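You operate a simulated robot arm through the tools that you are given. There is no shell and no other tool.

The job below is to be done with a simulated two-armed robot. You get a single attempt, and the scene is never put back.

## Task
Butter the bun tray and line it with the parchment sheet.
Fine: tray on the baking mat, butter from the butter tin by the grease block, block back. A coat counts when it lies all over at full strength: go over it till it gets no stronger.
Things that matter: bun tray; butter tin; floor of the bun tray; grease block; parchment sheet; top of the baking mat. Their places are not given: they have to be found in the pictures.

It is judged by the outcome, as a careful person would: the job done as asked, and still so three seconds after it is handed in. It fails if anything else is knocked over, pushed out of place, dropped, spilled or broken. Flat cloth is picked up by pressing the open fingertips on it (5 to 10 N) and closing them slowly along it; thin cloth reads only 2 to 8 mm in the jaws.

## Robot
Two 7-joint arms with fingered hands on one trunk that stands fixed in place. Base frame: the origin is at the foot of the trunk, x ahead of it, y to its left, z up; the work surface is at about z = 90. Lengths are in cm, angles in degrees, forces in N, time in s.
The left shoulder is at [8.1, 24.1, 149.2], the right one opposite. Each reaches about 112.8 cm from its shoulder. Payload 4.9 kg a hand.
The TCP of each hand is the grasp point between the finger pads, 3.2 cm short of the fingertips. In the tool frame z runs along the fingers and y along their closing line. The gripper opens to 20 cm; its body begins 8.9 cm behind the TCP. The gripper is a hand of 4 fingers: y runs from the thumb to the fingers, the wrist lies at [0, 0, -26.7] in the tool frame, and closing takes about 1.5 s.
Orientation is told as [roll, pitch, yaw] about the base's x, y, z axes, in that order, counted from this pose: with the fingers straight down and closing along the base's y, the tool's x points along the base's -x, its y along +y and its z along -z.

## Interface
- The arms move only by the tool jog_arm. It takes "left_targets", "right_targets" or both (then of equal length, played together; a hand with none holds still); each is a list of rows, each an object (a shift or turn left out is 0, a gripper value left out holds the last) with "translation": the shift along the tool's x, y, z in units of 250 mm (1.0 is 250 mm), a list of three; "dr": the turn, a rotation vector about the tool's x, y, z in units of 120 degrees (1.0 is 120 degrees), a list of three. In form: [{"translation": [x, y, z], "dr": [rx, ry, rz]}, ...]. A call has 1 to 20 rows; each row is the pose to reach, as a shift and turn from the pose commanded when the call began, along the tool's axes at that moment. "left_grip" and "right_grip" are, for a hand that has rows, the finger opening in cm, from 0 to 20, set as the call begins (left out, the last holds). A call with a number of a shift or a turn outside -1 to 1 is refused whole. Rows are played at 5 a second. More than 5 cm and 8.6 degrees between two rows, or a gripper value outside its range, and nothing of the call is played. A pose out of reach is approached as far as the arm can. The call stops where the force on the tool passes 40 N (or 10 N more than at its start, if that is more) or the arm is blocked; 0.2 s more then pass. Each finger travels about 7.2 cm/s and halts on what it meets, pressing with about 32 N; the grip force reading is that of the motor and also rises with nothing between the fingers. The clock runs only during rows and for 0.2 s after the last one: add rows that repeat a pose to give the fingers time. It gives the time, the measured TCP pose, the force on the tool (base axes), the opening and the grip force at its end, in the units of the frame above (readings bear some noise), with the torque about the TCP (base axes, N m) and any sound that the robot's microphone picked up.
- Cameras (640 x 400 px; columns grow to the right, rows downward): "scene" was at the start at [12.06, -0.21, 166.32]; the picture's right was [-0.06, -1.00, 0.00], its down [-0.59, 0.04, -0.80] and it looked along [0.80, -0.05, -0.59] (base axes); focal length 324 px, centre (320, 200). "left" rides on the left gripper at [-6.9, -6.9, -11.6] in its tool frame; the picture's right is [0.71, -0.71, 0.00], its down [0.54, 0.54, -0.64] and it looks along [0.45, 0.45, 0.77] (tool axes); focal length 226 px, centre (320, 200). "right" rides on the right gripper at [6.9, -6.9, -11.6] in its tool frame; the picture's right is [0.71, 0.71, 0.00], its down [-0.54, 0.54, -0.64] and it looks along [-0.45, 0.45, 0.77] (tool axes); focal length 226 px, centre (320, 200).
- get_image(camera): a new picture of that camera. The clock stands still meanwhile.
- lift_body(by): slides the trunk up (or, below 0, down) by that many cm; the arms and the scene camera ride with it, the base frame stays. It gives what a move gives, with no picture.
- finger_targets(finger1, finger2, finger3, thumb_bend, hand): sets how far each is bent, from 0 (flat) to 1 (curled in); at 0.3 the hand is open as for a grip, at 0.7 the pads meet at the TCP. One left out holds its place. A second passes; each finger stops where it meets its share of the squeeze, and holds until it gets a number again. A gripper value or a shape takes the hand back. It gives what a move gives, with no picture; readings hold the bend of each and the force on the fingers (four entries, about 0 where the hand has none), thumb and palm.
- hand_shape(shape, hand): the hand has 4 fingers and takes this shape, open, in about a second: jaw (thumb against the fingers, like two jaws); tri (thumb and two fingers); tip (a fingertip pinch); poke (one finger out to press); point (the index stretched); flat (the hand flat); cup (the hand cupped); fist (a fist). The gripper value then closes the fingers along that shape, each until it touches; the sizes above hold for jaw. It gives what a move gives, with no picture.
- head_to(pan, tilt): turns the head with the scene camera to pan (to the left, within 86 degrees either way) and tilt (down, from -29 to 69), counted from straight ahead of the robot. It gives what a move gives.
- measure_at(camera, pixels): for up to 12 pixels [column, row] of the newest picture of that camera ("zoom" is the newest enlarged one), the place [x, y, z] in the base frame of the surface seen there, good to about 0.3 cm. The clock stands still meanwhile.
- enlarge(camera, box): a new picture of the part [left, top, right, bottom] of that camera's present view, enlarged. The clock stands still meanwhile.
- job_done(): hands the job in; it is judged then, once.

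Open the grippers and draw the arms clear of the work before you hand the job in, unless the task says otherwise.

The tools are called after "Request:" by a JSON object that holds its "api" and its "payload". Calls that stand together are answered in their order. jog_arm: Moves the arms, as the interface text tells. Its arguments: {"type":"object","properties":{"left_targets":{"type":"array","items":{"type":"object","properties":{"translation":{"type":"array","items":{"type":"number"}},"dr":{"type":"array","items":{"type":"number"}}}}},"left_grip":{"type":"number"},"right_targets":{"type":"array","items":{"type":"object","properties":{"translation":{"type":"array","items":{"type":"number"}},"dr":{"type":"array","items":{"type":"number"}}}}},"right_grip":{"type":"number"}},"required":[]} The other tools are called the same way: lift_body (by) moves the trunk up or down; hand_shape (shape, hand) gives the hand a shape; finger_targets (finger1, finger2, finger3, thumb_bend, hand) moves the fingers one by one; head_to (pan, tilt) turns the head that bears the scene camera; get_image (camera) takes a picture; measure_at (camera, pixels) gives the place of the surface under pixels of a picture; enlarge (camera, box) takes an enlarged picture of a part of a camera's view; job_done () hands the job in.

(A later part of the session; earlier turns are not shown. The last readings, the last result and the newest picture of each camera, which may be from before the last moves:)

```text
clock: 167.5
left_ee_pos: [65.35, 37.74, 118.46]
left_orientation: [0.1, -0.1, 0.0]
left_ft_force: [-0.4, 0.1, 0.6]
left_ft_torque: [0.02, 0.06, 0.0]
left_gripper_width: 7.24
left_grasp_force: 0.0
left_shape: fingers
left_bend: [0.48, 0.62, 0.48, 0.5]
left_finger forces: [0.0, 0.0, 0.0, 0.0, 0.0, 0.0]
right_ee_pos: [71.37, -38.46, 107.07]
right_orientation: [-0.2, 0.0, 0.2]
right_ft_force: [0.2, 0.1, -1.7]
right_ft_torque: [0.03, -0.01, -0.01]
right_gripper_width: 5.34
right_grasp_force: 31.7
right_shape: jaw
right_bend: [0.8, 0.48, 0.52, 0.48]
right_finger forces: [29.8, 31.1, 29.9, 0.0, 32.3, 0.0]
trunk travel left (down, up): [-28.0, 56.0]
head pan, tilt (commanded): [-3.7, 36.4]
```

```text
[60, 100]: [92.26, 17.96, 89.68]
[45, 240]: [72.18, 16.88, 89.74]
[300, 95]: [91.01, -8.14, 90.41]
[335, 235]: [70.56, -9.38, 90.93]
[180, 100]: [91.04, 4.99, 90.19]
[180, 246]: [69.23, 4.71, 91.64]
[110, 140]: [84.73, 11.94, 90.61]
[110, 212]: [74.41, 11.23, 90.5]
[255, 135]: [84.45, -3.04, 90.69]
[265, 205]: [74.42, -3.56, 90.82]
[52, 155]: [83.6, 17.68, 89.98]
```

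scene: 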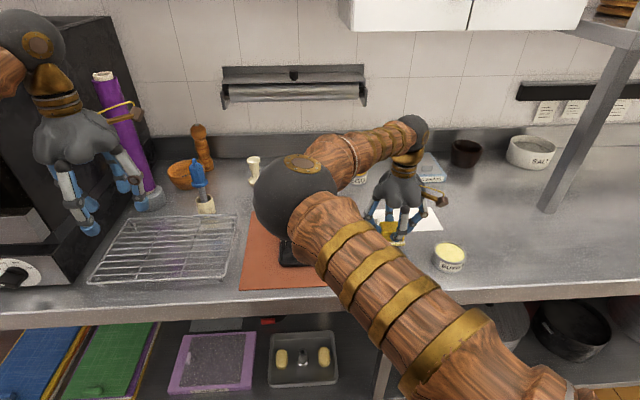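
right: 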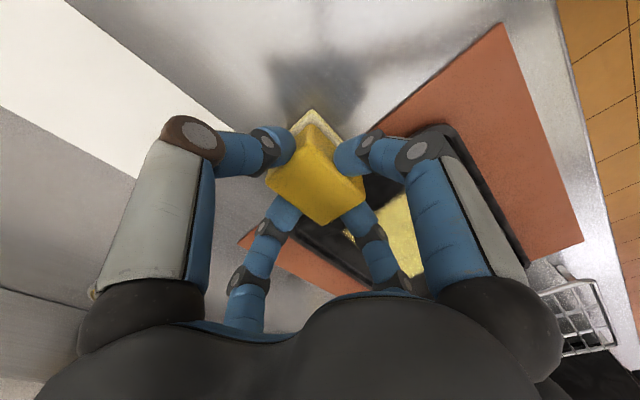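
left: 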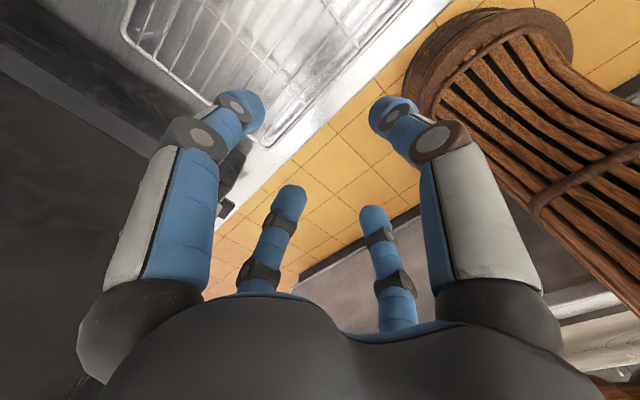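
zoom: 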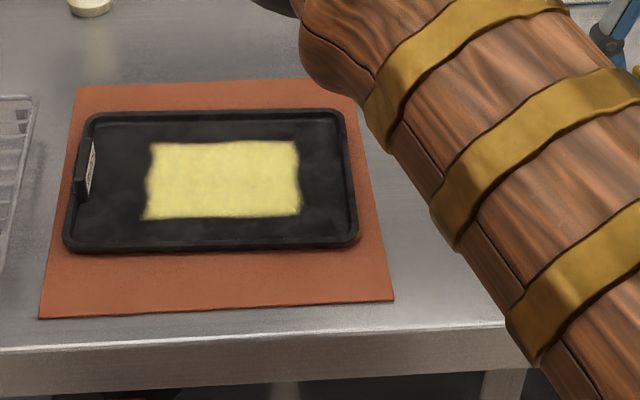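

The tray is back on the mat, coat intact and uniform, no stronger than before, so the buttering is complete. I now return the block to its original place at (68.8, −22.5).

Request:
{"api": "jog_arm", "payload": {"right_targets": [{"translation": [0.025, 0.16, 0]}, {"translation": [0.05, 0.32, 0]}, {"translation": [0.075, 0.48, 0]}, {"translation": [0.102, 0.637, 0]}, {"translation": [0.102, 0.637, 0.15]}, {"translation": [0.102, 0.637, 0.3]}, {"translation": [0.102, 0.637, 0.38]}, {"translation": [0.102, 0.637, 0.4]}]}}

Request:
{"api": "get_image", "payload": {"camera": "right"}}

Request:
{"api": "enlarge", "payload": {"camera": "scene", "box": [340, 180, 480, 290]}}

```text
clock: 169.3
left_ee_pos: [65.29, 37.89, 118.44]
left_orientation: [0.0, 0.0, 0.0]
left_ft_force: [0.5, -0.2, -1.0]
left_ft_torque: [0.01, 0.02, -0.01]
left_gripper_width: 7.26
left_grasp_force: 0.0
left_shape: fingers
left_bend: [0.48, 0.62, 0.48, 0.5]
left_finger forces: [0.1, 0.0, 0.0, 0.1, 0.0, 0.1]
right_ee_pos: [68.94, -22.31, 97.21]
right_orientation: [-0.1, -0.1, 0.1]
right_ft_force: [-0.2, 0.1, 0.1]
right_ft_torque: [0.02, 0.03, -0.01]
right_gripper_width: 5.31
right_grasp_force: 32.0
right_shape: jaw
right_bend: [0.8, 0.48, 0.52, 0.48]
right_finger forces: [29.7, 31.3, 29.9, 0.0, 32.3, 0.0]
trunk travel left (down, up): [-28.0, 56.0]
head pan, tilt (commanded): [-3.7, 36.4]
```

```text
taken
```

right: 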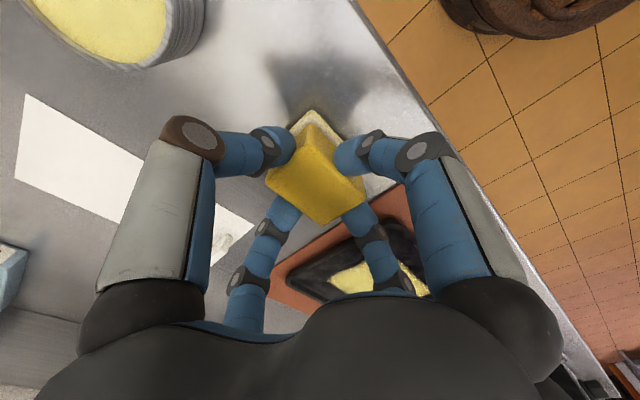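

```text
3.64 times, centred on (410, 235) of scene
```

zoom: 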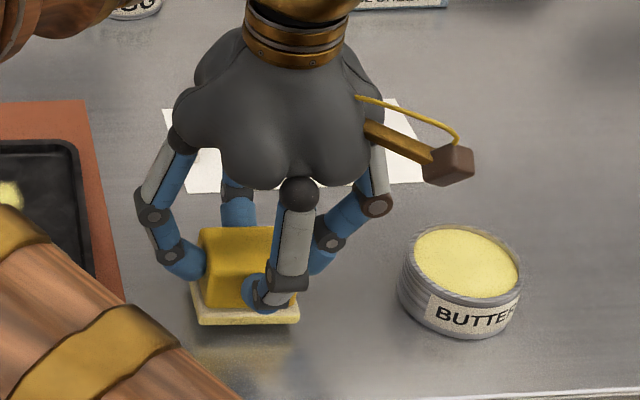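

The block hovers ~0.7 cm above its spot. I lower it slowly to touch down.

Request:
{"api": "jog_arm", "payload": {"right_targets": [{"translation": [0.004, -0.008, 0.01]}, {"translation": [0.004, -0.008, 0.018]}, {"translation": [0.004, -0.008, 0.024]}, {"translation": [0.004, -0.008, 0.028]}, {"translation": [0.004, -0.008, 0.031]}]}}

```text
clock: 170.5
left_ee_pos: [65.2, 37.82, 118.4]
left_orientation: [0.0, 0.1, 0.1]
left_ft_force: [-0.4, 0.2, -0.2]
left_ft_torque: [0.01, -0.05, -0.02]
left_gripper_width: 7.26
left_grasp_force: 0.1
left_shape: fingers
left_bend: [0.48, 0.62, 0.48, 0.5]
left_finger forces: [0.0, 0.1, 0.0, 0.0, 0.0, 0.0]
right_ee_pos: [68.78, -22.57, 96.48]
right_orientation: [0.0, 0.0, 0.1]
right_ft_force: [-0.4, 0.0, -0.4]
right_ft_torque: [-0.03, 0.03, -0.03]
right_gripper_width: 5.34
right_grasp_force: 32.5
right_shape: jaw
right_bend: [0.8, 0.48, 0.52, 0.48]
right_finger forces: [29.6, 31.2, 29.9, 0.0, 32.2, 0.0]
trunk travel left (down, up): [-28.0, 56.0]
head pan, tilt (commanded): [-3.7, 36.4]
```

Not yet touching at z 96.48; I lower a few millimetres more.

Request:
{"api": "jog_arm", "payload": {"right_targets": [{"translation": [0, 0, 0.004]}, {"translation": [0, 0, 0.008]}, {"translation": [0, 0, 0.012]}, {"translation": [0, 0, 0.014]}]}}

```text
clock: 171.5
left_ee_pos: [65.06, 37.77, 118.42]
left_orientation: [-0.1, 0.0, 0.0]
left_ft_force: [0.2, -0.3, 0.1]
left_ft_torque: [-0.02, -0.01, 0.0]
left_gripper_width: 7.25
left_grasp_force: 0.1
left_shape: fingers
left_bend: [0.48, 0.62, 0.48, 0.5]
left_finger forces: [0.0, 0.0, 0.0, 0.0, 0.0, 0.1]
right_ee_pos: [68.78, -22.49, 96.23]
right_orientation: [-0.1, 0.0, 0.1]
right_ft_force: [-0.6, 0.5, 4.4]
right_ft_torque: [-0.12, -0.12, -0.02]
right_gripper_width: 5.34
right_grasp_force: 32.2
right_shape: jaw
right_bend: [0.8, 0.48, 0.52, 0.48]
right_finger forces: [30.2, 31.5, 30.6, 0.1, 32.7, 0.0]
trunk travel left (down, up): [-28.0, 56.0]
head pan, tilt (commanded): [-3.7, 36.4]
```

The block is down (4.4 N). I open the fingers to 10 cm to release it.

Request:
{"api": "jog_arm", "payload": {"right_targets": [{"translation": [0, 0, 0]}, {"translation": [0, 0, 0]}, {"translation": [0, 0, 0]}, {"translation": [0, 0, 0]}, {"translation": [0, 0, 0]}, {"translation": [0, 0, 0]}], "right_grip": 10}}

Request:
{"api": "enlarge", "payload": {"camera": "right", "box": [200, 60, 440, 240]}}

```text
clock: 172.9
left_ee_pos: [65.17, 37.87, 118.38]
left_orientation: [0.0, 0.1, -0.1]
left_ft_force: [-0.3, 0.7, 0.1]
left_ft_torque: [0.03, 0.02, 0.0]
left_gripper_width: 7.25
left_grasp_force: 0.0
left_shape: fingers
left_bend: [0.48, 0.62, 0.48, 0.5]
left_finger forces: [0.1, 0.1, 0.0, 0.0, 0.1, 0.1]
right_ee_pos: [68.76, -22.47, 96.18]
right_orientation: [-0.1, 0.0, 0.1]
right_ft_force: [0.7, 0.2, 0.5]
right_ft_torque: [0.03, -0.01, 0.0]
right_gripper_width: 9.95
right_grasp_force: 0.1
right_shape: jaw
right_bend: [0.38, 0.38, 0.38, 0.36]
right_finger forces: [0.0, 0.0, 0.0, 0.0, 0.0, 0.1]
trunk travel left (down, up): [-28.0, 56.0]
head pan, tilt (commanded): [-3.7, 36.4]
```

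```text
2.22 times, centred on (320, 150) of right
```

zoom: 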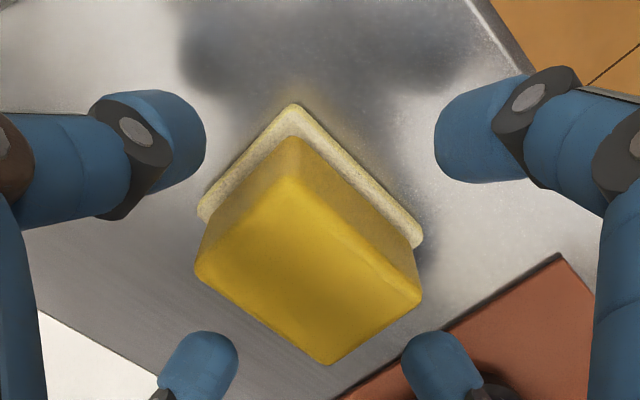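

The block stands released at its home. I raise the right hand clear of it.

Request:
{"api": "jog_arm", "payload": {"right_targets": [{"translation": [0, 0, -0.1]}, {"translation": [0, 0, -0.25]}, {"translation": [0, 0, -0.42]}, {"translation": [0, 0, -0.58]}]}}

Request:
{"api": "get_image", "payload": {"camera": "right"}}

Request:
{"api": "enlarge", "payload": {"camera": "scene", "box": [340, 190, 480, 290]}}

```text
clock: 173.9
left_ee_pos: [65.15, 37.79, 118.35]
left_orientation: [0.0, 0.0, 0.0]
left_ft_force: [-0.2, 0.4, 0.3]
left_ft_torque: [-0.03, -0.04, -0.03]
left_gripper_width: 7.24
left_grasp_force: 0.0
left_shape: fingers
left_bend: [0.48, 0.62, 0.48, 0.5]
left_finger forces: [0.0, 0.0, 0.0, 0.0, 0.1, 0.0]
right_ee_pos: [68.43, -22.67, 110.61]
right_orientation: [-0.2, 0.0, 0.1]
right_ft_force: [-0.1, -0.5, 0.6]
right_ft_torque: [0.02, 0.01, 0.0]
right_gripper_width: 9.94
right_grasp_force: 0.0
right_shape: jaw
right_bend: [0.38, 0.38, 0.38, 0.36]
right_finger forces: [0.0, 0.1, 0.1, 0.1, 0.0, 0.1]
trunk travel left (down, up): [-28.0, 56.0]
head pan, tilt (commanded): [-3.7, 36.4]
```

```text
taken
```

right: 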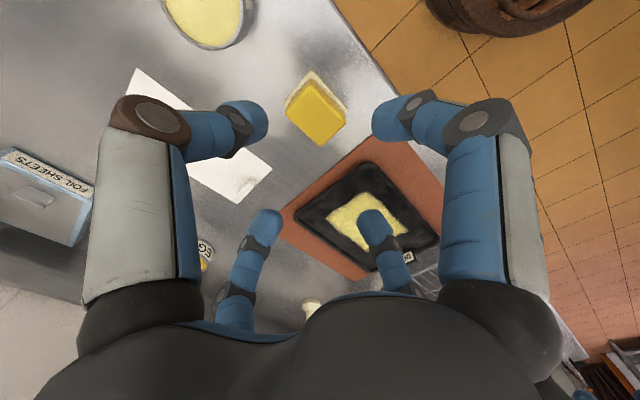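

```text
4.00 times, centred on (410, 240) of scene
```

zoom: 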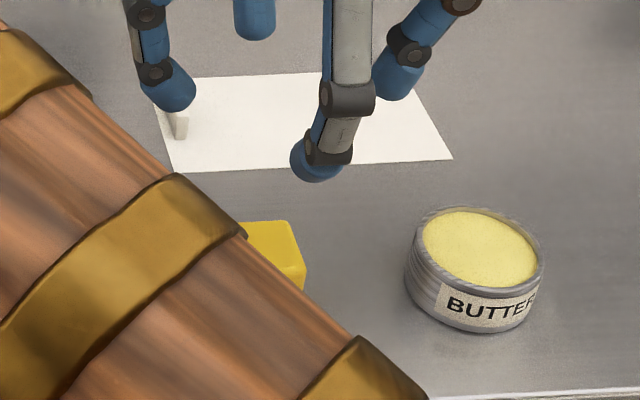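

I move the right hand over the parchment's tab near (87, −21.6).

Request:
{"api": "jog_arm", "payload": {"right_targets": [{"translation": [-0.15, 0.01, 0]}, {"translation": [-0.3, 0.02, 0]}, {"translation": [-0.45, 0.03, 0]}, {"translation": [-0.6, 0.035, 0]}, {"translation": [-0.745, 0.035, 0.05]}, {"translation": [-0.745, 0.035, 0.18]}]}}

Request:
{"api": "get_image", "payload": {"camera": "right"}}

Request:
{"api": "enlarge", "payload": {"camera": "right", "box": [240, 70, 400, 190]}}

```text
clock: 175.3
left_ee_pos: [65.22, 37.94, 118.37]
left_orientation: [0.0, -0.1, 0.0]
left_ft_force: [0.0, 0.8, 0.1]
left_ft_torque: [-0.01, 0.0, 0.04]
left_gripper_width: 7.26
left_grasp_force: 0.0
left_shape: fingers
left_bend: [0.48, 0.62, 0.48, 0.5]
left_finger forces: [0.0, 0.0, 0.0, 0.0, 0.1, 0.1]
right_ee_pos: [87.16, -21.35, 106.01]
right_orientation: [-0.2, 0.0, 0.1]
right_ft_force: [-0.5, 0.9, -1.1]
right_ft_torque: [0.0, -0.02, 0.01]
right_gripper_width: 9.98
right_grasp_force: 0.1
right_shape: jaw
right_bend: [0.38, 0.38, 0.38, 0.36]
right_finger forces: [0.0, 0.1, 0.1, 0.0, 0.0, 0.1]
trunk travel left (down, up): [-28.0, 56.0]
head pan, tilt (commanded): [-3.7, 36.4]
```

```text
taken
```

right: 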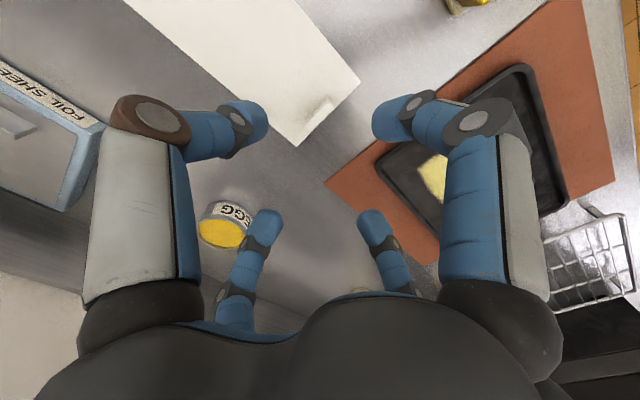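

```text
3.33 times, centred on (320, 130) of right
```

zoom: 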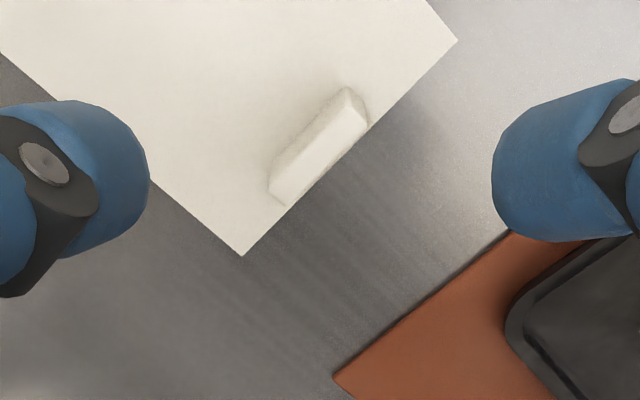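

I measure the tab's top corners and the sheet's left corners in this zoom.

Request:
{"api": "measure_at", "payload": {"camera": "zoom", "pixels": [[345, 95], [365, 120], [275, 185], [300, 185], [320, 140], [285, 200], [456, 40], [242, 252], [350, 140], [335, 110], [362, 128], [270, 195]]}}

```text
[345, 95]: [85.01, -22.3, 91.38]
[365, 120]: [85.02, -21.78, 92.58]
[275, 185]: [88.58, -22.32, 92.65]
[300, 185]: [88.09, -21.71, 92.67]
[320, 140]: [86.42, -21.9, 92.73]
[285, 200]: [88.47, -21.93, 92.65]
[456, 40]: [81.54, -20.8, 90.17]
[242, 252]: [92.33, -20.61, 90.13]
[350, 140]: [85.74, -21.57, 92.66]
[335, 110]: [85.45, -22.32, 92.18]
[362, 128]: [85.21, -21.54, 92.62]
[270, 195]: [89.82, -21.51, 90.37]
```

Tab: x 85.0–88.6, y −22.35–−21.55, top z 92.6; sheet's left edge y≈−20.7. I pre-shape the right fingers around it while still high.

Request:
{"api": "finger_targets", "payload": {"hand": "right", "finger1": 0.53, "finger2": 0.59, "finger3": 0.53, "thumb_bend": 0.59}}

Request:
{"api": "jog_arm", "payload": {"right_targets": [{"translation": [0.012, -0.024, 0.1]}, {"translation": [0.012, -0.024, 0.22]}, {"translation": [0.012, -0.024, 0.34]}, {"translation": [0.012, -0.024, 0.42]}, {"translation": [0.012, -0.024, 0.46]}]}}

Request:
{"api": "enlarge", "payload": {"camera": "right", "box": [200, 60, 440, 260]}}

```text
clock: 176.3
left_ee_pos: [65.27, 37.74, 118.51]
left_orientation: [0.0, 0.0, 0.0]
left_ft_force: [0.2, -1.2, 0.3]
left_ft_torque: [0.01, 0.01, 0.01]
left_gripper_width: 7.27
left_grasp_force: 0.0
left_shape: fingers
left_bend: [0.48, 0.62, 0.48, 0.5]
left_finger forces: [0.0, 0.0, 0.0, 0.1, 0.0, 0.1]
right_ee_pos: [87.24, -21.4, 106.09]
right_orientation: [-0.1, 0.0, 0.1]
right_ft_force: [0.6, -0.8, 1.0]
right_ft_torque: [-0.04, -0.02, 0.01]
right_gripper_width: 4.85
right_grasp_force: 0.0
right_shape: fingers
right_bend: [0.53, 0.59, 0.53, 0.59]
right_finger forces: [0.1, 0.0, 0.0, 0.0, 0.1, 0.1]
trunk travel left (down, up): [-28.0, 56.0]
head pan, tilt (commanded): [-3.7, 36.4]
```

```text
clock: 177.5
left_ee_pos: [65.28, 37.9, 118.48]
left_orientation: [0.0, -0.1, 0.1]
left_ft_force: [0.3, 0.2, 0.8]
left_ft_torque: [0.02, 0.01, -0.04]
left_gripper_width: 7.25
left_grasp_force: 0.0
left_shape: fingers
left_bend: [0.48, 0.62, 0.48, 0.5]
left_finger forces: [0.1, 0.0, 0.0, 0.1, 0.1, 0.0]
right_ee_pos: [87.0, -22.15, 94.67]
right_orientation: [-0.1, 0.1, 0.1]
right_ft_force: [0.1, 0.0, 0.3]
right_ft_torque: [0.02, -0.02, -0.02]
right_gripper_width: 4.84
right_grasp_force: 0.0
right_shape: fingers
right_bend: [0.53, 0.59, 0.53, 0.59]
right_finger forces: [0.0, 0.0, 0.1, 0.0, 0.0, 0.0]
trunk travel left (down, up): [-28.0, 56.0]
head pan, tilt (commanded): [-3.7, 36.4]
```

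```text
2.00 times, centred on (320, 160) of right
```

zoom: 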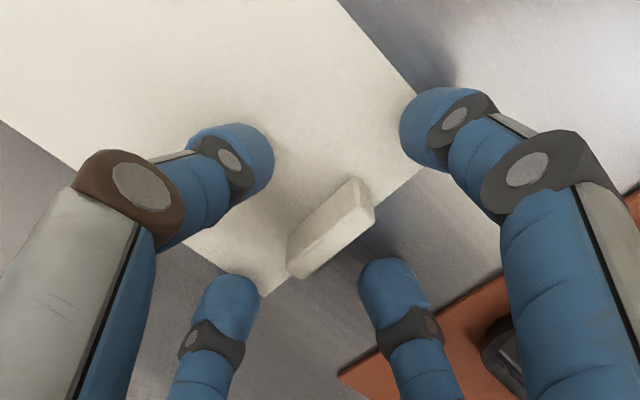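

The tab is well centred between the four fingertips. I lower the last 0.5 cm.

Request:
{"api": "jog_arm", "payload": {"right_targets": [{"translation": [0, 0, 0.008]}, {"translation": [0, 0, 0.016]}, {"translation": [0, 0, 0.02]}]}}

Request:
{"api": "finger_targets", "payload": {"hand": "right", "finger1": 0.66, "finger2": 0.78, "finger3": 0.66, "thumb_bend": 0.78}}

Request:
{"api": "enlarge", "payload": {"camera": "right", "box": [200, 60, 440, 260]}}

```text
clock: 178.3
left_ee_pos: [65.01, 37.83, 118.54]
left_orientation: [0.0, -0.1, 0.1]
left_ft_force: [0.9, 1.3, -0.5]
left_ft_torque: [0.01, 0.02, -0.04]
left_gripper_width: 7.28
left_grasp_force: 0.2
left_shape: fingers
left_bend: [0.48, 0.62, 0.48, 0.5]
left_finger forces: [0.1, 0.1, 0.1, 0.0, 0.0, 0.0]
right_ee_pos: [86.95, -22.43, 94.52]
right_orientation: [-0.2, -0.2, 0.1]
right_ft_force: [0.2, 0.3, 23.3]
right_ft_torque: [0.03, 1.26, -0.02]
right_gripper_width: 4.78
right_grasp_force: 11.8
right_shape: fingers
right_bend: [0.53, 0.59, 0.53, 0.59]
right_finger forces: [23.2, 0.0, 0.3, 0.1, 0.0, 0.1]
trunk travel left (down, up): [-28.0, 56.0]
head pan, tilt (commanded): [-3.7, 36.4]
```

```text
clock: 179.3
left_ee_pos: [64.82, 37.84, 118.59]
left_orientation: [-0.1, -0.1, 0.0]
left_ft_force: [0.5, 0.0, 0.0]
left_ft_torque: [-0.01, 0.04, 0.02]
left_gripper_width: 7.25
left_grasp_force: 0.1
left_shape: fingers
left_bend: [0.48, 0.62, 0.48, 0.5]
left_finger forces: [0.0, 0.1, 0.0, 0.0, 0.1, 0.1]
right_ee_pos: [86.71, -22.25, 94.58]
right_orientation: [-0.2, -0.3, 0.2]
right_ft_force: [1.9, -1.8, 37.3]
right_ft_torque: [0.02, 1.91, 0.04]
right_gripper_width: 3.71
right_grasp_force: 36.0
right_shape: fingers
right_bend: [0.54, 0.67, 0.54, 0.71]
right_finger forces: [40.4, 9.9, 9.6, 0.0, 11.9, 0.1]
trunk travel left (down, up): [-28.0, 56.0]
head pan, tilt (commanded): [-3.7, 36.4]
```

```text
2.00 times, centred on (320, 160) of right
```

zoom: 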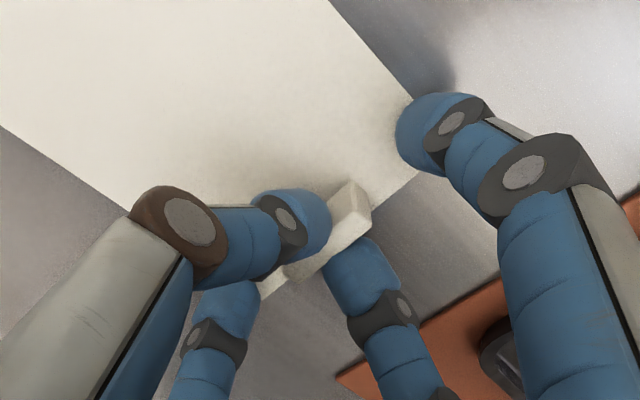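

Finger 1's tip jams on the surface (37 N up) while the other three hold the tab. I ease up 3 mm so it can close.

Request:
{"api": "jog_arm", "payload": {"right_targets": [{"translation": [0, 0, -0.006]}, {"translation": [0, 0, -0.012]}, {"translation": [0, 0, -0.016]}]}}

Request:
{"api": "finger_targets", "payload": {"hand": "right", "finger1": 0.68}}

Request:
{"api": "enlarge", "payload": {"camera": "right", "box": [200, 60, 440, 260]}}

```text
clock: 180.1
left_ee_pos: [65.05, 37.95, 118.51]
left_orientation: [-0.1, -0.1, 0.0]
left_ft_force: [0.0, 0.7, 0.3]
left_ft_torque: [0.03, -0.01, 0.0]
left_gripper_width: 7.27
left_grasp_force: 0.0
left_shape: fingers
left_bend: [0.48, 0.62, 0.48, 0.5]
left_finger forces: [0.0, 0.0, 0.0, 0.1, 0.0, 0.0]
right_ee_pos: [86.85, -22.28, 94.58]
right_orientation: [0.0, 0.0, 0.1]
right_ft_force: [2.0, -2.9, 21.4]
right_ft_torque: [-0.04, 0.99, 0.06]
right_gripper_width: 3.71
right_grasp_force: 27.9
right_shape: fingers
right_bend: [0.54, 0.67, 0.54, 0.71]
right_finger forces: [24.6, 9.6, 9.0, 0.1, 12.2, 0.1]
trunk travel left (down, up): [-28.0, 56.0]
head pan, tilt (commanded): [-3.7, 36.4]
```

```text
clock: 181.1
left_ee_pos: [65.13, 37.77, 118.52]
left_orientation: [0.0, 0.0, 0.0]
left_ft_force: [-0.8, -0.3, -0.7]
left_ft_torque: [0.02, 0.0, 0.01]
left_gripper_width: 7.26
left_grasp_force: 0.1
left_shape: fingers
left_bend: [0.48, 0.62, 0.48, 0.5]
left_finger forces: [0.1, 0.1, 0.1, 0.1, 0.0, 0.0]
right_ee_pos: [86.97, -22.29, 94.48]
right_orientation: [-0.2, 0.2, 0.0]
right_ft_force: [-1.0, -0.2, 5.3]
right_ft_torque: [0.05, -0.23, -0.04]
right_gripper_width: 2.06
right_grasp_force: 19.7
right_shape: fingers
right_bend: [0.6, 0.67, 0.55, 0.72]
right_finger forces: [0.0, 13.4, 11.4, 0.0, 13.8, 0.0]
trunk travel left (down, up): [-28.0, 56.0]
head pan, tilt (commanded): [-3.7, 36.4]
```

```text
2.00 times, centred on (320, 160) of right
```

zoom: 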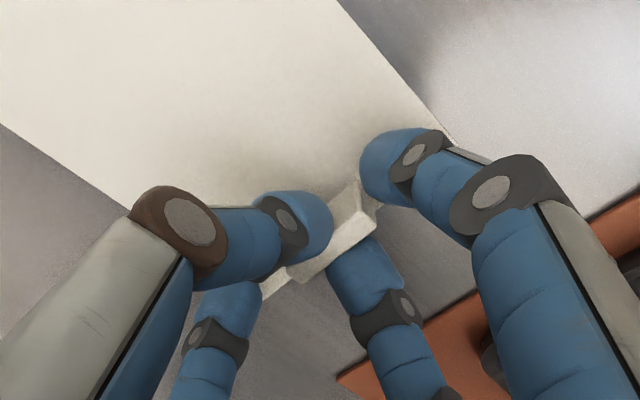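

Three fingers hold the tab at 11–14 N and finger 1 is now at its near end. I close finger 1 a bit more to complete the grip.

Request:
{"api": "finger_targets", "payload": {"hand": "right", "finger1": 0.72}}

```text
clock: 182.1
left_ee_pos: [65.3, 37.84, 118.57]
left_orientation: [0.0, 0.0, 0.0]
left_ft_force: [0.0, -0.2, -0.1]
left_ft_torque: [-0.04, -0.01, -0.01]
left_gripper_width: 7.27
left_grasp_force: 0.1
left_shape: fingers
left_bend: [0.48, 0.62, 0.48, 0.5]
left_finger forces: [0.0, 0.1, 0.0, 0.0, 0.0, 0.0]
right_ee_pos: [86.98, -22.22, 94.54]
right_orientation: [0.0, 0.0, 0.1]
right_ft_force: [-2.1, 0.9, 3.7]
right_ft_torque: [0.08, -0.08, 0.03]
right_gripper_width: 1.46
right_grasp_force: 23.7
right_shape: fingers
right_bend: [0.64, 0.67, 0.55, 0.72]
right_finger forces: [9.7, 13.0, 11.2, 0.0, 13.0, 0.0]
trunk travel left (down, up): [-28.0, 56.0]
head pan, tilt (commanded): [-3.7, 36.4]
```

All four fingers grip the tab now (10–13 N each). I lift 3 cm slowly and look at how the sheet behaves.

Request:
{"api": "jog_arm", "payload": {"right_targets": [{"translation": [0, 0, -0.02]}, {"translation": [0, 0, -0.04]}, {"translation": [0, 0, -0.06]}, {"translation": [0, 0, -0.09]}, {"translation": [0, 0, -0.12]}, {"translation": [0, 0, -0.12]}]}}

Request:
{"api": "get_image", "payload": {"camera": "right"}}

Request:
{"api": "enlarge", "payload": {"camera": "scene", "box": [330, 170, 470, 280]}}

```text
clock: 183.5
left_ee_pos: [65.2, 37.75, 118.35]
left_orientation: [0.1, 0.0, 0.1]
left_ft_force: [0.7, -0.8, -0.8]
left_ft_torque: [0.03, -0.01, -0.01]
left_gripper_width: 7.27
left_grasp_force: 0.1
left_shape: fingers
left_bend: [0.48, 0.62, 0.48, 0.5]
left_finger forces: [0.0, 0.0, 0.0, 0.1, 0.0, 0.1]
right_ee_pos: [87.0, -22.37, 97.58]
right_orientation: [0.0, 0.1, 0.1]
right_ft_force: [0.0, 0.3, 0.6]
right_ft_torque: [0.0, -0.03, -0.04]
right_gripper_width: 1.42
right_grasp_force: 21.0
right_shape: fingers
right_bend: [0.64, 0.67, 0.55, 0.73]
right_finger forces: [10.2, 12.1, 9.1, 0.0, 11.4, 0.1]
trunk travel left (down, up): [-28.0, 56.0]
head pan, tilt (commanded): [-3.7, 36.4]
```

```text
taken
```

right: 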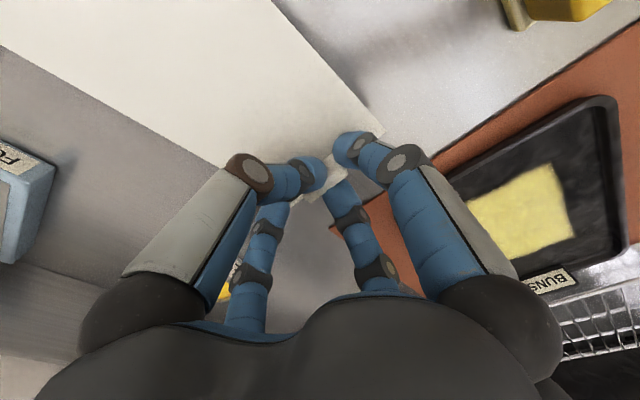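

```text
3.64 times, centred on (400, 225) of scene
```

zoom: 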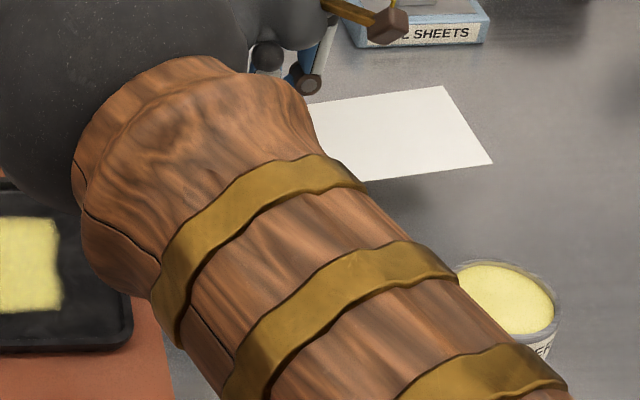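

The sheet looks flat and stiff. I measure heights along it to see whether it lifted level.

Request:
{"api": "measure_at", "payload": {"camera": "right", "pixels": [[150, 60], [250, 30], [300, 60], [230, 120], [330, 110], [100, 30], [60, 20]]}}

Request:
{"api": "measure_at", "payload": {"camera": "zoom", "pixels": [[440, 95], [480, 155], [400, 130], [340, 120], [390, 172]]}}

```text
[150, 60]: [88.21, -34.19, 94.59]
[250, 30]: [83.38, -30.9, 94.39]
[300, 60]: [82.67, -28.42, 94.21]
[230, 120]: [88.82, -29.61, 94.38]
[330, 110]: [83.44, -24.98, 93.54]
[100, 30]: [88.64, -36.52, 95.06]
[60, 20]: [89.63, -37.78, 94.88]
```

```text
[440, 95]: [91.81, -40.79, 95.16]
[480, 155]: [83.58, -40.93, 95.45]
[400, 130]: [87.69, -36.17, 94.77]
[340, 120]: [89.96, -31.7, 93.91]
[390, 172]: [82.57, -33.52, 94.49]
```

The sheet is rigid and lifted whole, tilted ~6° with its right end high. I lift 6.5 cm more and roll +6° to level it.

Request:
{"api": "jog_arm", "payload": {"right_targets": [{"translation": [0, 0, -0.05], "dr": [-0.01, 0, 0]}, {"translation": [0, 0, -0.1], "dr": [-0.02, 0, 0]}, {"translation": [0, 0, -0.15], "dr": [-0.03, 0, 0]}, {"translation": [0, 0, -0.2], "dr": [-0.04, 0, 0]}, {"translation": [0, 0, -0.26], "dr": [-0.05, 0, 0]}]}}

Request:
{"api": "get_image", "payload": {"camera": "right"}}

Request:
{"api": "measure_at", "payload": {"camera": "right", "pixels": [[150, 60], [250, 30], [330, 110], [100, 30], [460, 185], [540, 130], [470, 200], [560, 165], [540, 280], [450, 190]]}}

```text
clock: 184.7
left_ee_pos: [65.12, 37.89, 118.38]
left_orientation: [0.0, 0.1, -0.1]
left_ft_force: [0.2, -0.8, -0.3]
left_ft_torque: [0.0, 0.02, -0.01]
left_gripper_width: 7.28
left_grasp_force: 0.0
left_shape: fingers
left_bend: [0.48, 0.62, 0.48, 0.5]
left_finger forces: [0.0, 0.0, 0.0, 0.0, 0.0, 0.0]
right_ee_pos: [87.15, -22.09, 104.06]
right_orientation: [5.9, 0.0, 0.2]
right_ft_force: [1.0, 0.2, 0.0]
right_ft_torque: [-0.01, -0.03, 0.0]
right_gripper_width: 1.43
right_grasp_force: 21.6
right_shape: fingers
right_bend: [0.64, 0.67, 0.55, 0.73]
right_finger forces: [10.4, 12.0, 9.0, 0.0, 11.4, 0.0]
trunk travel left (down, up): [-28.0, 56.0]
head pan, tilt (commanded): [-3.7, 36.4]
```

```text
taken
```

right: 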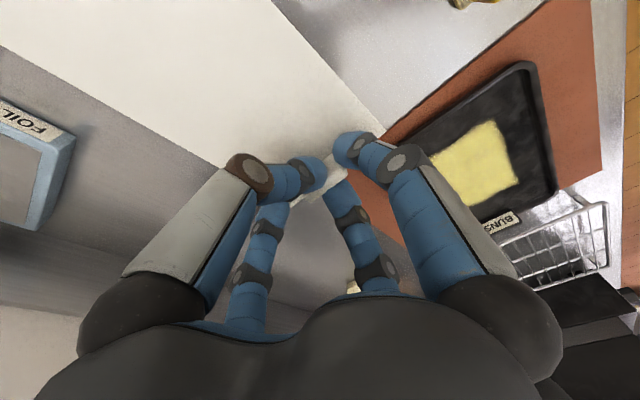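

```text
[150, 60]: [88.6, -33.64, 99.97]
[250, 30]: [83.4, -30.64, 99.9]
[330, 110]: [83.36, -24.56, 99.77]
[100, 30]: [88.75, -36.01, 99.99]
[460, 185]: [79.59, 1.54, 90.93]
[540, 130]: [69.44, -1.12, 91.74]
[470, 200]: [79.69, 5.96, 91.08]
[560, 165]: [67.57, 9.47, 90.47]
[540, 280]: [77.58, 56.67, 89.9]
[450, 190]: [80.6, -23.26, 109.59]
```

The sheet is now level at z≈99.9. I measure the tray's present rim and tab positions in this view.

Request:
{"api": "enlarge", "payload": {"camera": "right", "box": [390, 50, 570, 240]}}

Request:
{"api": "measure_at", "payload": {"camera": "zoom", "pixels": [[440, 40], [330, 110], [230, 180], [480, 60], [500, 200], [520, 290], [400, 345], [360, 360], [430, 325], [495, 330], [340, 355], [250, 170]]}}

```text
2.11 times, centred on (480, 145) of right
```

zoom: 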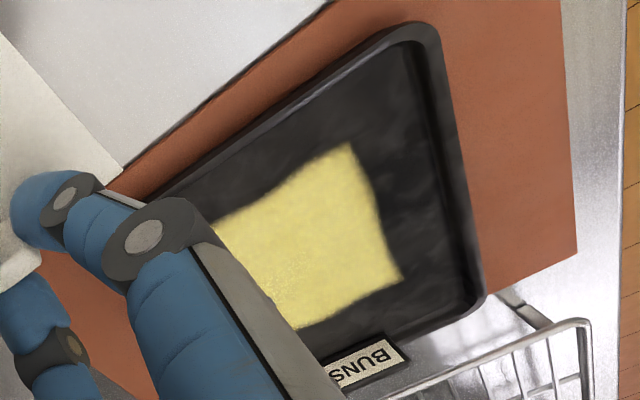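

```text
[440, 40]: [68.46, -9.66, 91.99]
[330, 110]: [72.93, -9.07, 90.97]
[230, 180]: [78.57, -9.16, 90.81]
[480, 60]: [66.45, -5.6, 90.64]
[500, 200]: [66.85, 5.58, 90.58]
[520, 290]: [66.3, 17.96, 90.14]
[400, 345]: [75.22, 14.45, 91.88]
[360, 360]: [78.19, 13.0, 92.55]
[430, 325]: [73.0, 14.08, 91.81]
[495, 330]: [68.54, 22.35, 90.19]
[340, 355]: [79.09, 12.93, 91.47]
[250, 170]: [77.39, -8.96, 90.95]
```

Tray floor spans about y −10–13, x 70–86, tray tab's inner face y≈13. I measure the held sheet's left corner relative to the hand.

Request:
{"api": "enlarge", "payload": {"camera": "right", "box": [280, 90, 420, 220]}}

Request:
{"api": "measure_at", "payload": {"camera": "zoom", "pixels": [[462, 128], [440, 130], [420, 110], [240, 250], [180, 330], [250, 290], [380, 90], [455, 132]]}}

```text
3.08 times, centred on (350, 155) of right
```

zoom: 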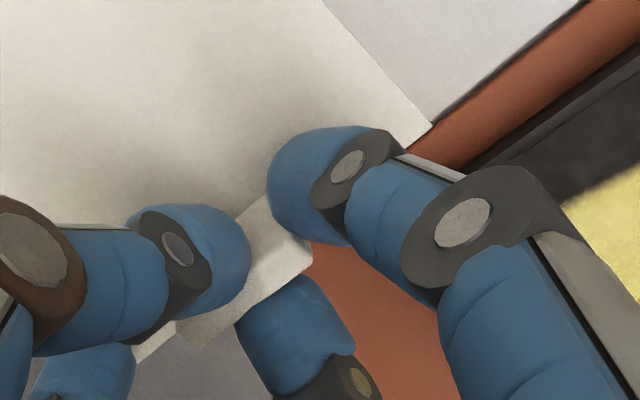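

```text
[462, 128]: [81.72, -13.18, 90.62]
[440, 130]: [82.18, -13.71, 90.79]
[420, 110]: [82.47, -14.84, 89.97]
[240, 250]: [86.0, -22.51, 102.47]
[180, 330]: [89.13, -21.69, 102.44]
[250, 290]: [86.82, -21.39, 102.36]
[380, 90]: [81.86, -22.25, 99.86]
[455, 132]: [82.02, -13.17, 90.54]
```

The sheet is centred on the hand in x, tab at y≈TCP+0.14. I carry it toward the tray (first leg: −9 cm in x, +20 cm in y) at constant height.

Request:
{"api": "jog_arm", "payload": {"right_targets": [{"translation": [0.06, 0.1326, 0.0139]}, {"translation": [0.121, 0.2652, 0.0279]}, {"translation": [0.181, 0.3978, 0.0418]}, {"translation": [0.241, 0.5304, 0.0557]}, {"translation": [0.302, 0.663, 0.0697]}, {"translation": [0.362, 0.7956, 0.0836]}]}}

Request:
{"api": "get_image", "payload": {"camera": "right"}}

```text
clock: 186.1
left_ee_pos: [65.1, 37.93, 118.51]
left_orientation: [-0.2, 0.0, 0.1]
left_ft_force: [-0.5, -0.6, -0.2]
left_ft_torque: [-0.02, 0.01, 0.02]
left_gripper_width: 7.25
left_grasp_force: 0.0
left_shape: fingers
left_bend: [0.48, 0.62, 0.48, 0.5]
left_finger forces: [0.1, 0.1, 0.0, 0.1, 0.0, 0.0]
right_ee_pos: [77.78, -2.25, 104.07]
right_orientation: [5.8, 0.1, 0.1]
right_ft_force: [-0.3, 1.0, -0.2]
right_ft_torque: [-0.01, 0.02, 0.0]
right_gripper_width: 1.43
right_grasp_force: 21.1
right_shape: fingers
right_bend: [0.64, 0.67, 0.55, 0.73]
right_finger forces: [10.3, 12.1, 8.9, 0.0, 11.4, 0.0]
trunk travel left (down, up): [-28.0, 56.0]
head pan, tilt (commanded): [-3.7, 36.4]
```

```text
taken
```

right: 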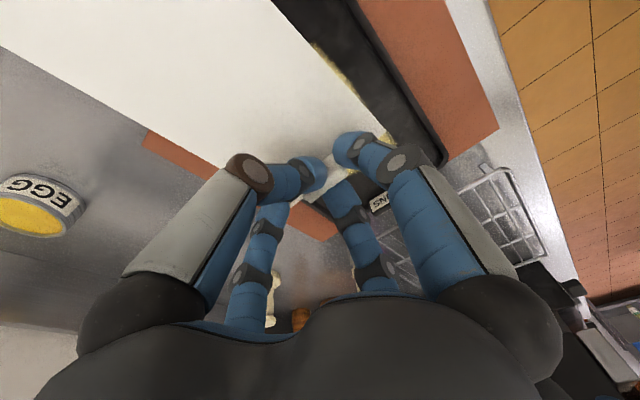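

The sheet is steady. Second leg: +12.3 cm in y to bring its tab to the left part of the tray.

Request:
{"api": "jog_arm", "payload": {"right_targets": [{"translation": [-0.003, 0.123, 0.0129]}, {"translation": [-0.006, 0.246, 0.0258]}, {"translation": [-0.009, 0.369, 0.0387]}, {"translation": [-0.012, 0.4913, 0.0516]}]}}

Request:
{"api": "get_image", "payload": {"camera": "right"}}

Request:
{"api": "get_image", "payload": {"camera": "scene"}}

```text
clock: 187.1
left_ee_pos: [65.32, 37.97, 118.33]
left_orientation: [-0.1, 0.0, 0.0]
left_ft_force: [0.0, 0.2, -0.1]
left_ft_torque: [-0.05, -0.01, 0.0]
left_gripper_width: 7.26
left_grasp_force: 0.1
left_shape: fingers
left_bend: [0.48, 0.62, 0.48, 0.5]
left_finger forces: [0.0, 0.0, 0.0, 0.0, 0.0, 0.0]
right_ee_pos: [78.27, 10.11, 103.74]
right_orientation: [5.8, 0.0, 0.2]
right_ft_force: [0.0, 0.6, 0.0]
right_ft_torque: [0.01, 0.02, 0.04]
right_gripper_width: 1.44
right_grasp_force: 21.2
right_shape: fingers
right_bend: [0.64, 0.67, 0.55, 0.73]
right_finger forces: [10.2, 12.0, 8.8, 0.1, 11.3, 0.0]
trunk travel left (down, up): [-28.0, 56.0]
head pan, tilt (commanded): [-3.7, 36.4]
```

```text
taken
```

right: 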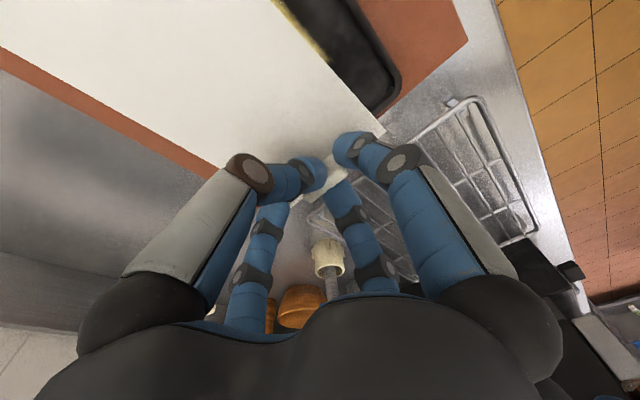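

```text
taken
```

scene: 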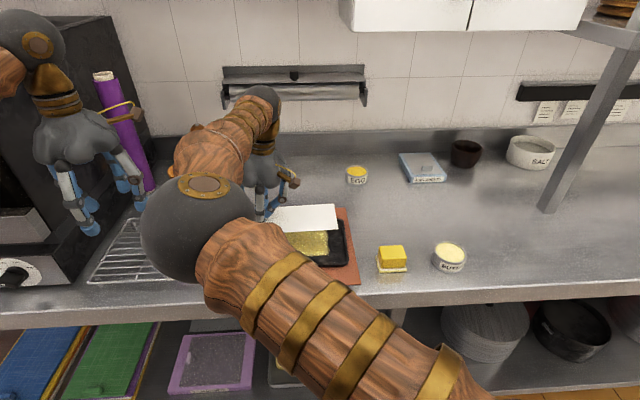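

The sheet hovers above the tray. I measure its corners to check the alignment before lowering.

Request:
{"api": "enlarge", "payload": {"camera": "scene", "box": [250, 190, 370, 290]}}

Request:
{"api": "measure_at", "payload": {"camera": "zoom", "pixels": [[425, 80], [430, 160], [440, 185], [435, 70], [300, 90], [250, 185], [430, 180], [510, 170], [505, 300], [520, 310]]}}

Request:
{"api": "enlarge", "payload": {"camera": "right", "box": [260, 60, 420, 220]}}

Request:
{"api": "measure_at", "payload": {"camera": "zoom", "pixels": [[400, 175], [380, 150], [350, 100], [475, 170], [480, 160], [300, 30]]}}

```text
4.00 times, centred on (310, 240) of scene
```

zoom: 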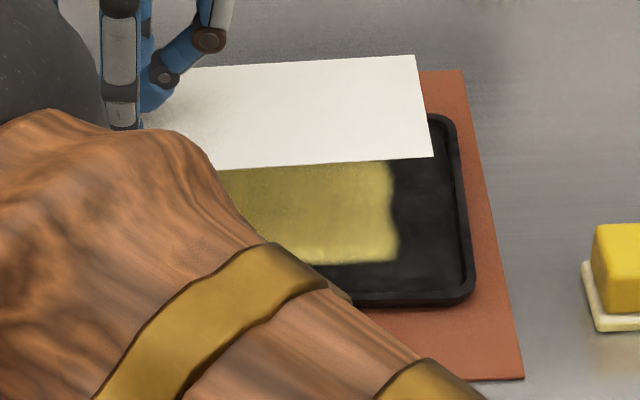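

```text
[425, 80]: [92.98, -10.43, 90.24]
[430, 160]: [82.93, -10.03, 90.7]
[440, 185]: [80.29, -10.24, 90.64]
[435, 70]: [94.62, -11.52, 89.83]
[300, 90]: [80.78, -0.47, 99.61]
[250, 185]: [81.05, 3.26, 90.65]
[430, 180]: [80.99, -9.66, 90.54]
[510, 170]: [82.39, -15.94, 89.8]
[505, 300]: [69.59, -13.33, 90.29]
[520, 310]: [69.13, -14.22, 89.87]
```

```text
2.50 times, centred on (340, 140) of right
```

zoom: 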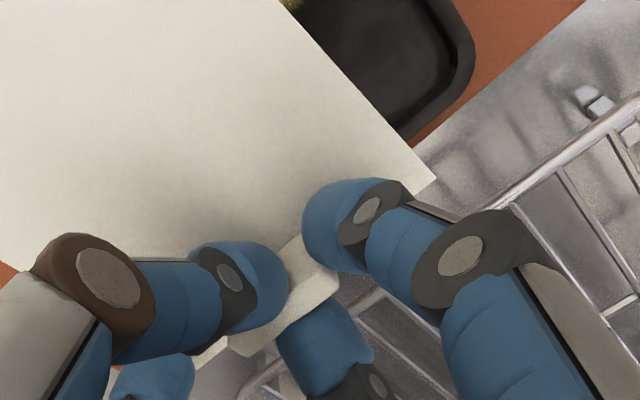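

```text
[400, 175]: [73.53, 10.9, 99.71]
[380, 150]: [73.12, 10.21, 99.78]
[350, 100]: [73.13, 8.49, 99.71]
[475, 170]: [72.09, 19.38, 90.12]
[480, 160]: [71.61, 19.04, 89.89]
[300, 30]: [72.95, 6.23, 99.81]
```

Near edge x≈72.8 and left edge y≈11.6, as planned. I check the sheet's right corners too.

Request:
{"api": "enlarge", "payload": {"camera": "scene", "box": [310, 195, 370, 240]}}

Request:
{"api": "measure_at", "payload": {"camera": "zoom", "pixels": [[380, 85], [372, 75], [410, 270], [395, 262], [405, 255], [300, 200], [470, 200], [500, 150], [520, 200]]}}

```text
8.89 times, centred on (340, 218) of scene
```

zoom: 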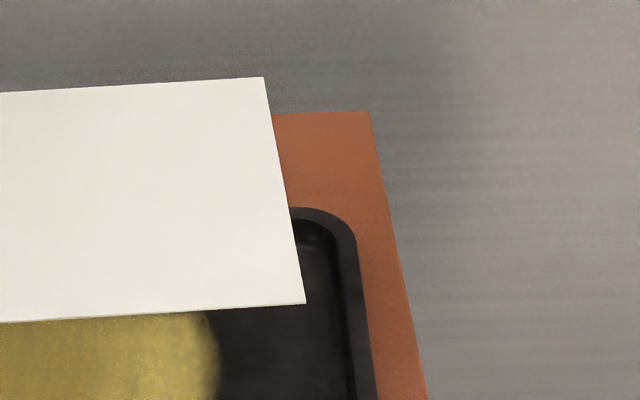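

```text
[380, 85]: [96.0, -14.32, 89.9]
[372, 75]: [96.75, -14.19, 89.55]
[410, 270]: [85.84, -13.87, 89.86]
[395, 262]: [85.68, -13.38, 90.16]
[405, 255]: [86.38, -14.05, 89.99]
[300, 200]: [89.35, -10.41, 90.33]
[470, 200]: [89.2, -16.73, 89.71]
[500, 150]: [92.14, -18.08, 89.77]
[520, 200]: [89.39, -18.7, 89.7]
```

Request:
{"api": "measure_at", "payload": {"camera": "zoom", "pixels": [[255, 85], [295, 298], [280, 200], [250, 150], [200, 310], [345, 240], [365, 380], [335, 215], [350, 300]]}}

```text
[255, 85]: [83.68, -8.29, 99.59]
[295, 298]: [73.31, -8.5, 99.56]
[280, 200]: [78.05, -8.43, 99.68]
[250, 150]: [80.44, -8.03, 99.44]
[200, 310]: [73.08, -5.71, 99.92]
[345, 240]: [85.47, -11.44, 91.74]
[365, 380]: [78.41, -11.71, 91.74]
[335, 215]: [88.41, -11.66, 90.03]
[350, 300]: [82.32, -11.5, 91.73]
```

The sheet spans y≈−8.8–12.1; shifting 0.4 cm to the right gives the fingers room by the tray's tab. I lower it level to just above the floor.

Request:
{"api": "jog_arm", "payload": {"right_targets": [{"translation": [0, -0.0159, -0.0017]}, {"translation": [0, -0.0243, 0.0779]}, {"translation": [0, -0.0326, 0.1574]}, {"translation": [0, -0.041, 0.237]}, {"translation": [0, -0.0464, 0.2887]}, {"translation": [0, -0.0506, 0.3285]}]}}

Request:
{"api": "get_image", "payload": {"camera": "right"}}

Request:
{"api": "enlarge", "payload": {"camera": "scene", "box": [250, 190, 370, 290]}}

```text
clock: 188.5
left_ee_pos: [65.1, 37.81, 118.43]
left_orientation: [0.1, 0.0, 0.0]
left_ft_force: [0.0, -1.0, 0.2]
left_ft_torque: [-0.01, -0.03, 0.01]
left_gripper_width: 7.26
left_grasp_force: 0.0
left_shape: fingers
left_bend: [0.48, 0.62, 0.48, 0.5]
left_finger forces: [0.1, 0.0, 0.0, 0.1, 0.0, 0.0]
right_ee_pos: [78.27, 9.24, 95.8]
right_orientation: [5.9, 0.0, 0.2]
right_ft_force: [0.0, -1.5, 2.5]
right_ft_torque: [0.07, -0.03, -0.03]
right_gripper_width: 1.4
right_grasp_force: 24.3
right_shape: fingers
right_bend: [0.64, 0.67, 0.55, 0.73]
right_finger forces: [10.3, 16.1, 8.9, 0.1, 12.3, 0.0]
trunk travel left (down, up): [-28.0, 56.0]
head pan, tilt (commanded): [-3.7, 36.4]
```

```text
taken
```

right: 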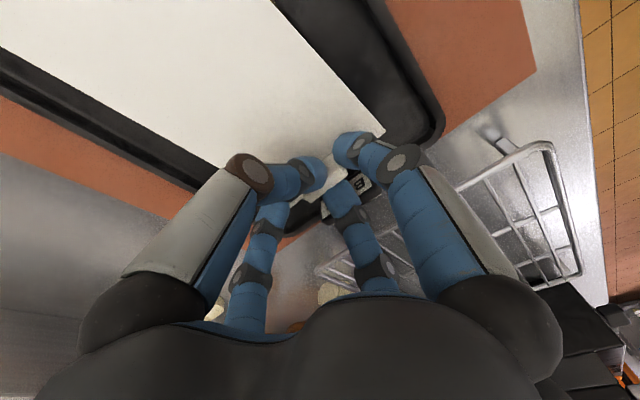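

```text
4.00 times, centred on (310, 240) of scene
```

zoom: 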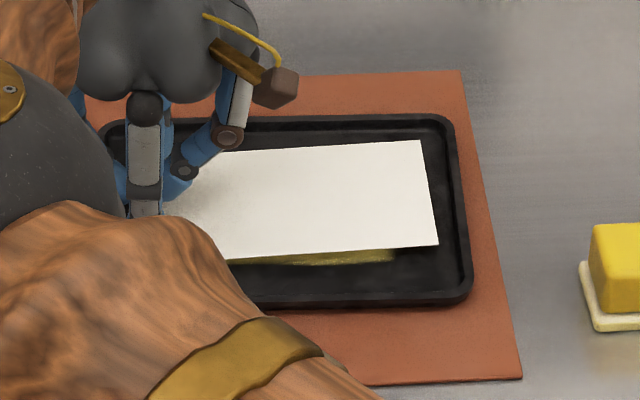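

Finger 2 lightly touches the tray's tab (−1.5 N in y). I measure the sheet's right end to see how much room is left to shift.

Request:
{"api": "measure_at", "payload": {"camera": "zoom", "pixels": [[415, 145], [432, 240], [425, 190], [445, 190], [455, 190], [300, 200], [440, 130], [465, 280], [330, 245]]}}

Request:
{"api": "enlarge", "payload": {"camera": "right", "box": [260, 90, 420, 230]}}

Request:
{"api": "measure_at", "payload": {"camera": "zoom", "pixels": [[460, 145], [440, 130], [250, 330], [400, 280], [420, 290], [320, 200], [390, 255], [480, 190], [370, 290]]}}

```text
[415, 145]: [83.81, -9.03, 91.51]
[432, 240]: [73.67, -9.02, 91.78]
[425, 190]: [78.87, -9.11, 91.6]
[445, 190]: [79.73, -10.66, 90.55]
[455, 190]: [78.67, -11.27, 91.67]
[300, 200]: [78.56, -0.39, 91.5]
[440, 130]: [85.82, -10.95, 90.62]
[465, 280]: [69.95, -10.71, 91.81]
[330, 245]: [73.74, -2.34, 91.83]
```

```text
2.86 times, centred on (340, 160) of right
```

zoom: 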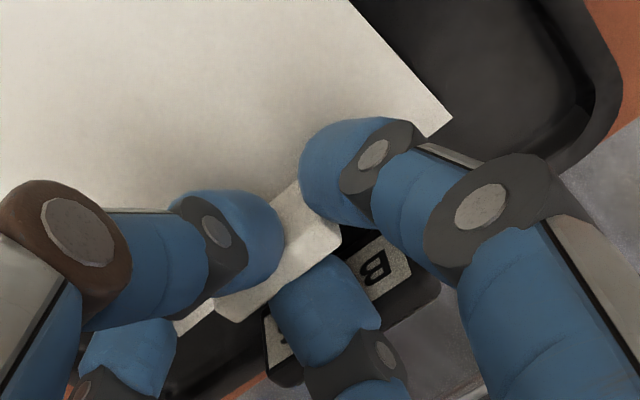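

```text
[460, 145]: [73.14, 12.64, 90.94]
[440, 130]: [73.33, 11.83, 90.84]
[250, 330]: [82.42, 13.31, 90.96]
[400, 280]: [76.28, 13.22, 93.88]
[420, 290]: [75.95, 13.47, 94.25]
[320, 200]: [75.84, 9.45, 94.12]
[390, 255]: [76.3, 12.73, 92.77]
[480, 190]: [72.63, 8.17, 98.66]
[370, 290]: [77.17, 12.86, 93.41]
```

There is ~1.3 cm of free floor at the right end, so I shift 0.5 cm right to free finger 2, then lower to the floor in small steps.

Request:
{"api": "jog_arm", "payload": {"right_targets": [{"translation": [0, -0.01, -0.001]}, {"translation": [0, -0.0199, -0.0021]}, {"translation": [0, -0.0212, 0.0098]}, {"translation": [0, -0.0224, 0.0218]}, {"translation": [0, -0.0232, 0.0297]}]}}

```text
clock: 189.7
left_ee_pos: [65.12, 37.71, 118.48]
left_orientation: [0.0, -0.1, 0.0]
left_ft_force: [0.1, 0.4, 0.4]
left_ft_torque: [-0.02, 0.02, 0.0]
left_gripper_width: 7.29
left_grasp_force: 0.1
left_shape: fingers
left_bend: [0.48, 0.62, 0.48, 0.5]
left_finger forces: [0.0, 0.0, 0.1, 0.0, 0.1, 0.0]
right_ee_pos: [78.31, 8.98, 95.15]
right_orientation: [6.0, -0.2, 0.1]
right_ft_force: [-0.7, -3.1, 16.7]
right_ft_torque: [0.27, -0.59, 0.0]
right_gripper_width: 1.39
right_grasp_force: 30.1
right_shape: fingers
right_bend: [0.64, 0.67, 0.55, 0.73]
right_finger forces: [9.8, 22.3, 14.9, 0.1, 13.2, 0.0]
trunk travel left (down, up): [-28.0, 56.0]
head pan, tilt (commanded): [-3.7, 36.4]
```

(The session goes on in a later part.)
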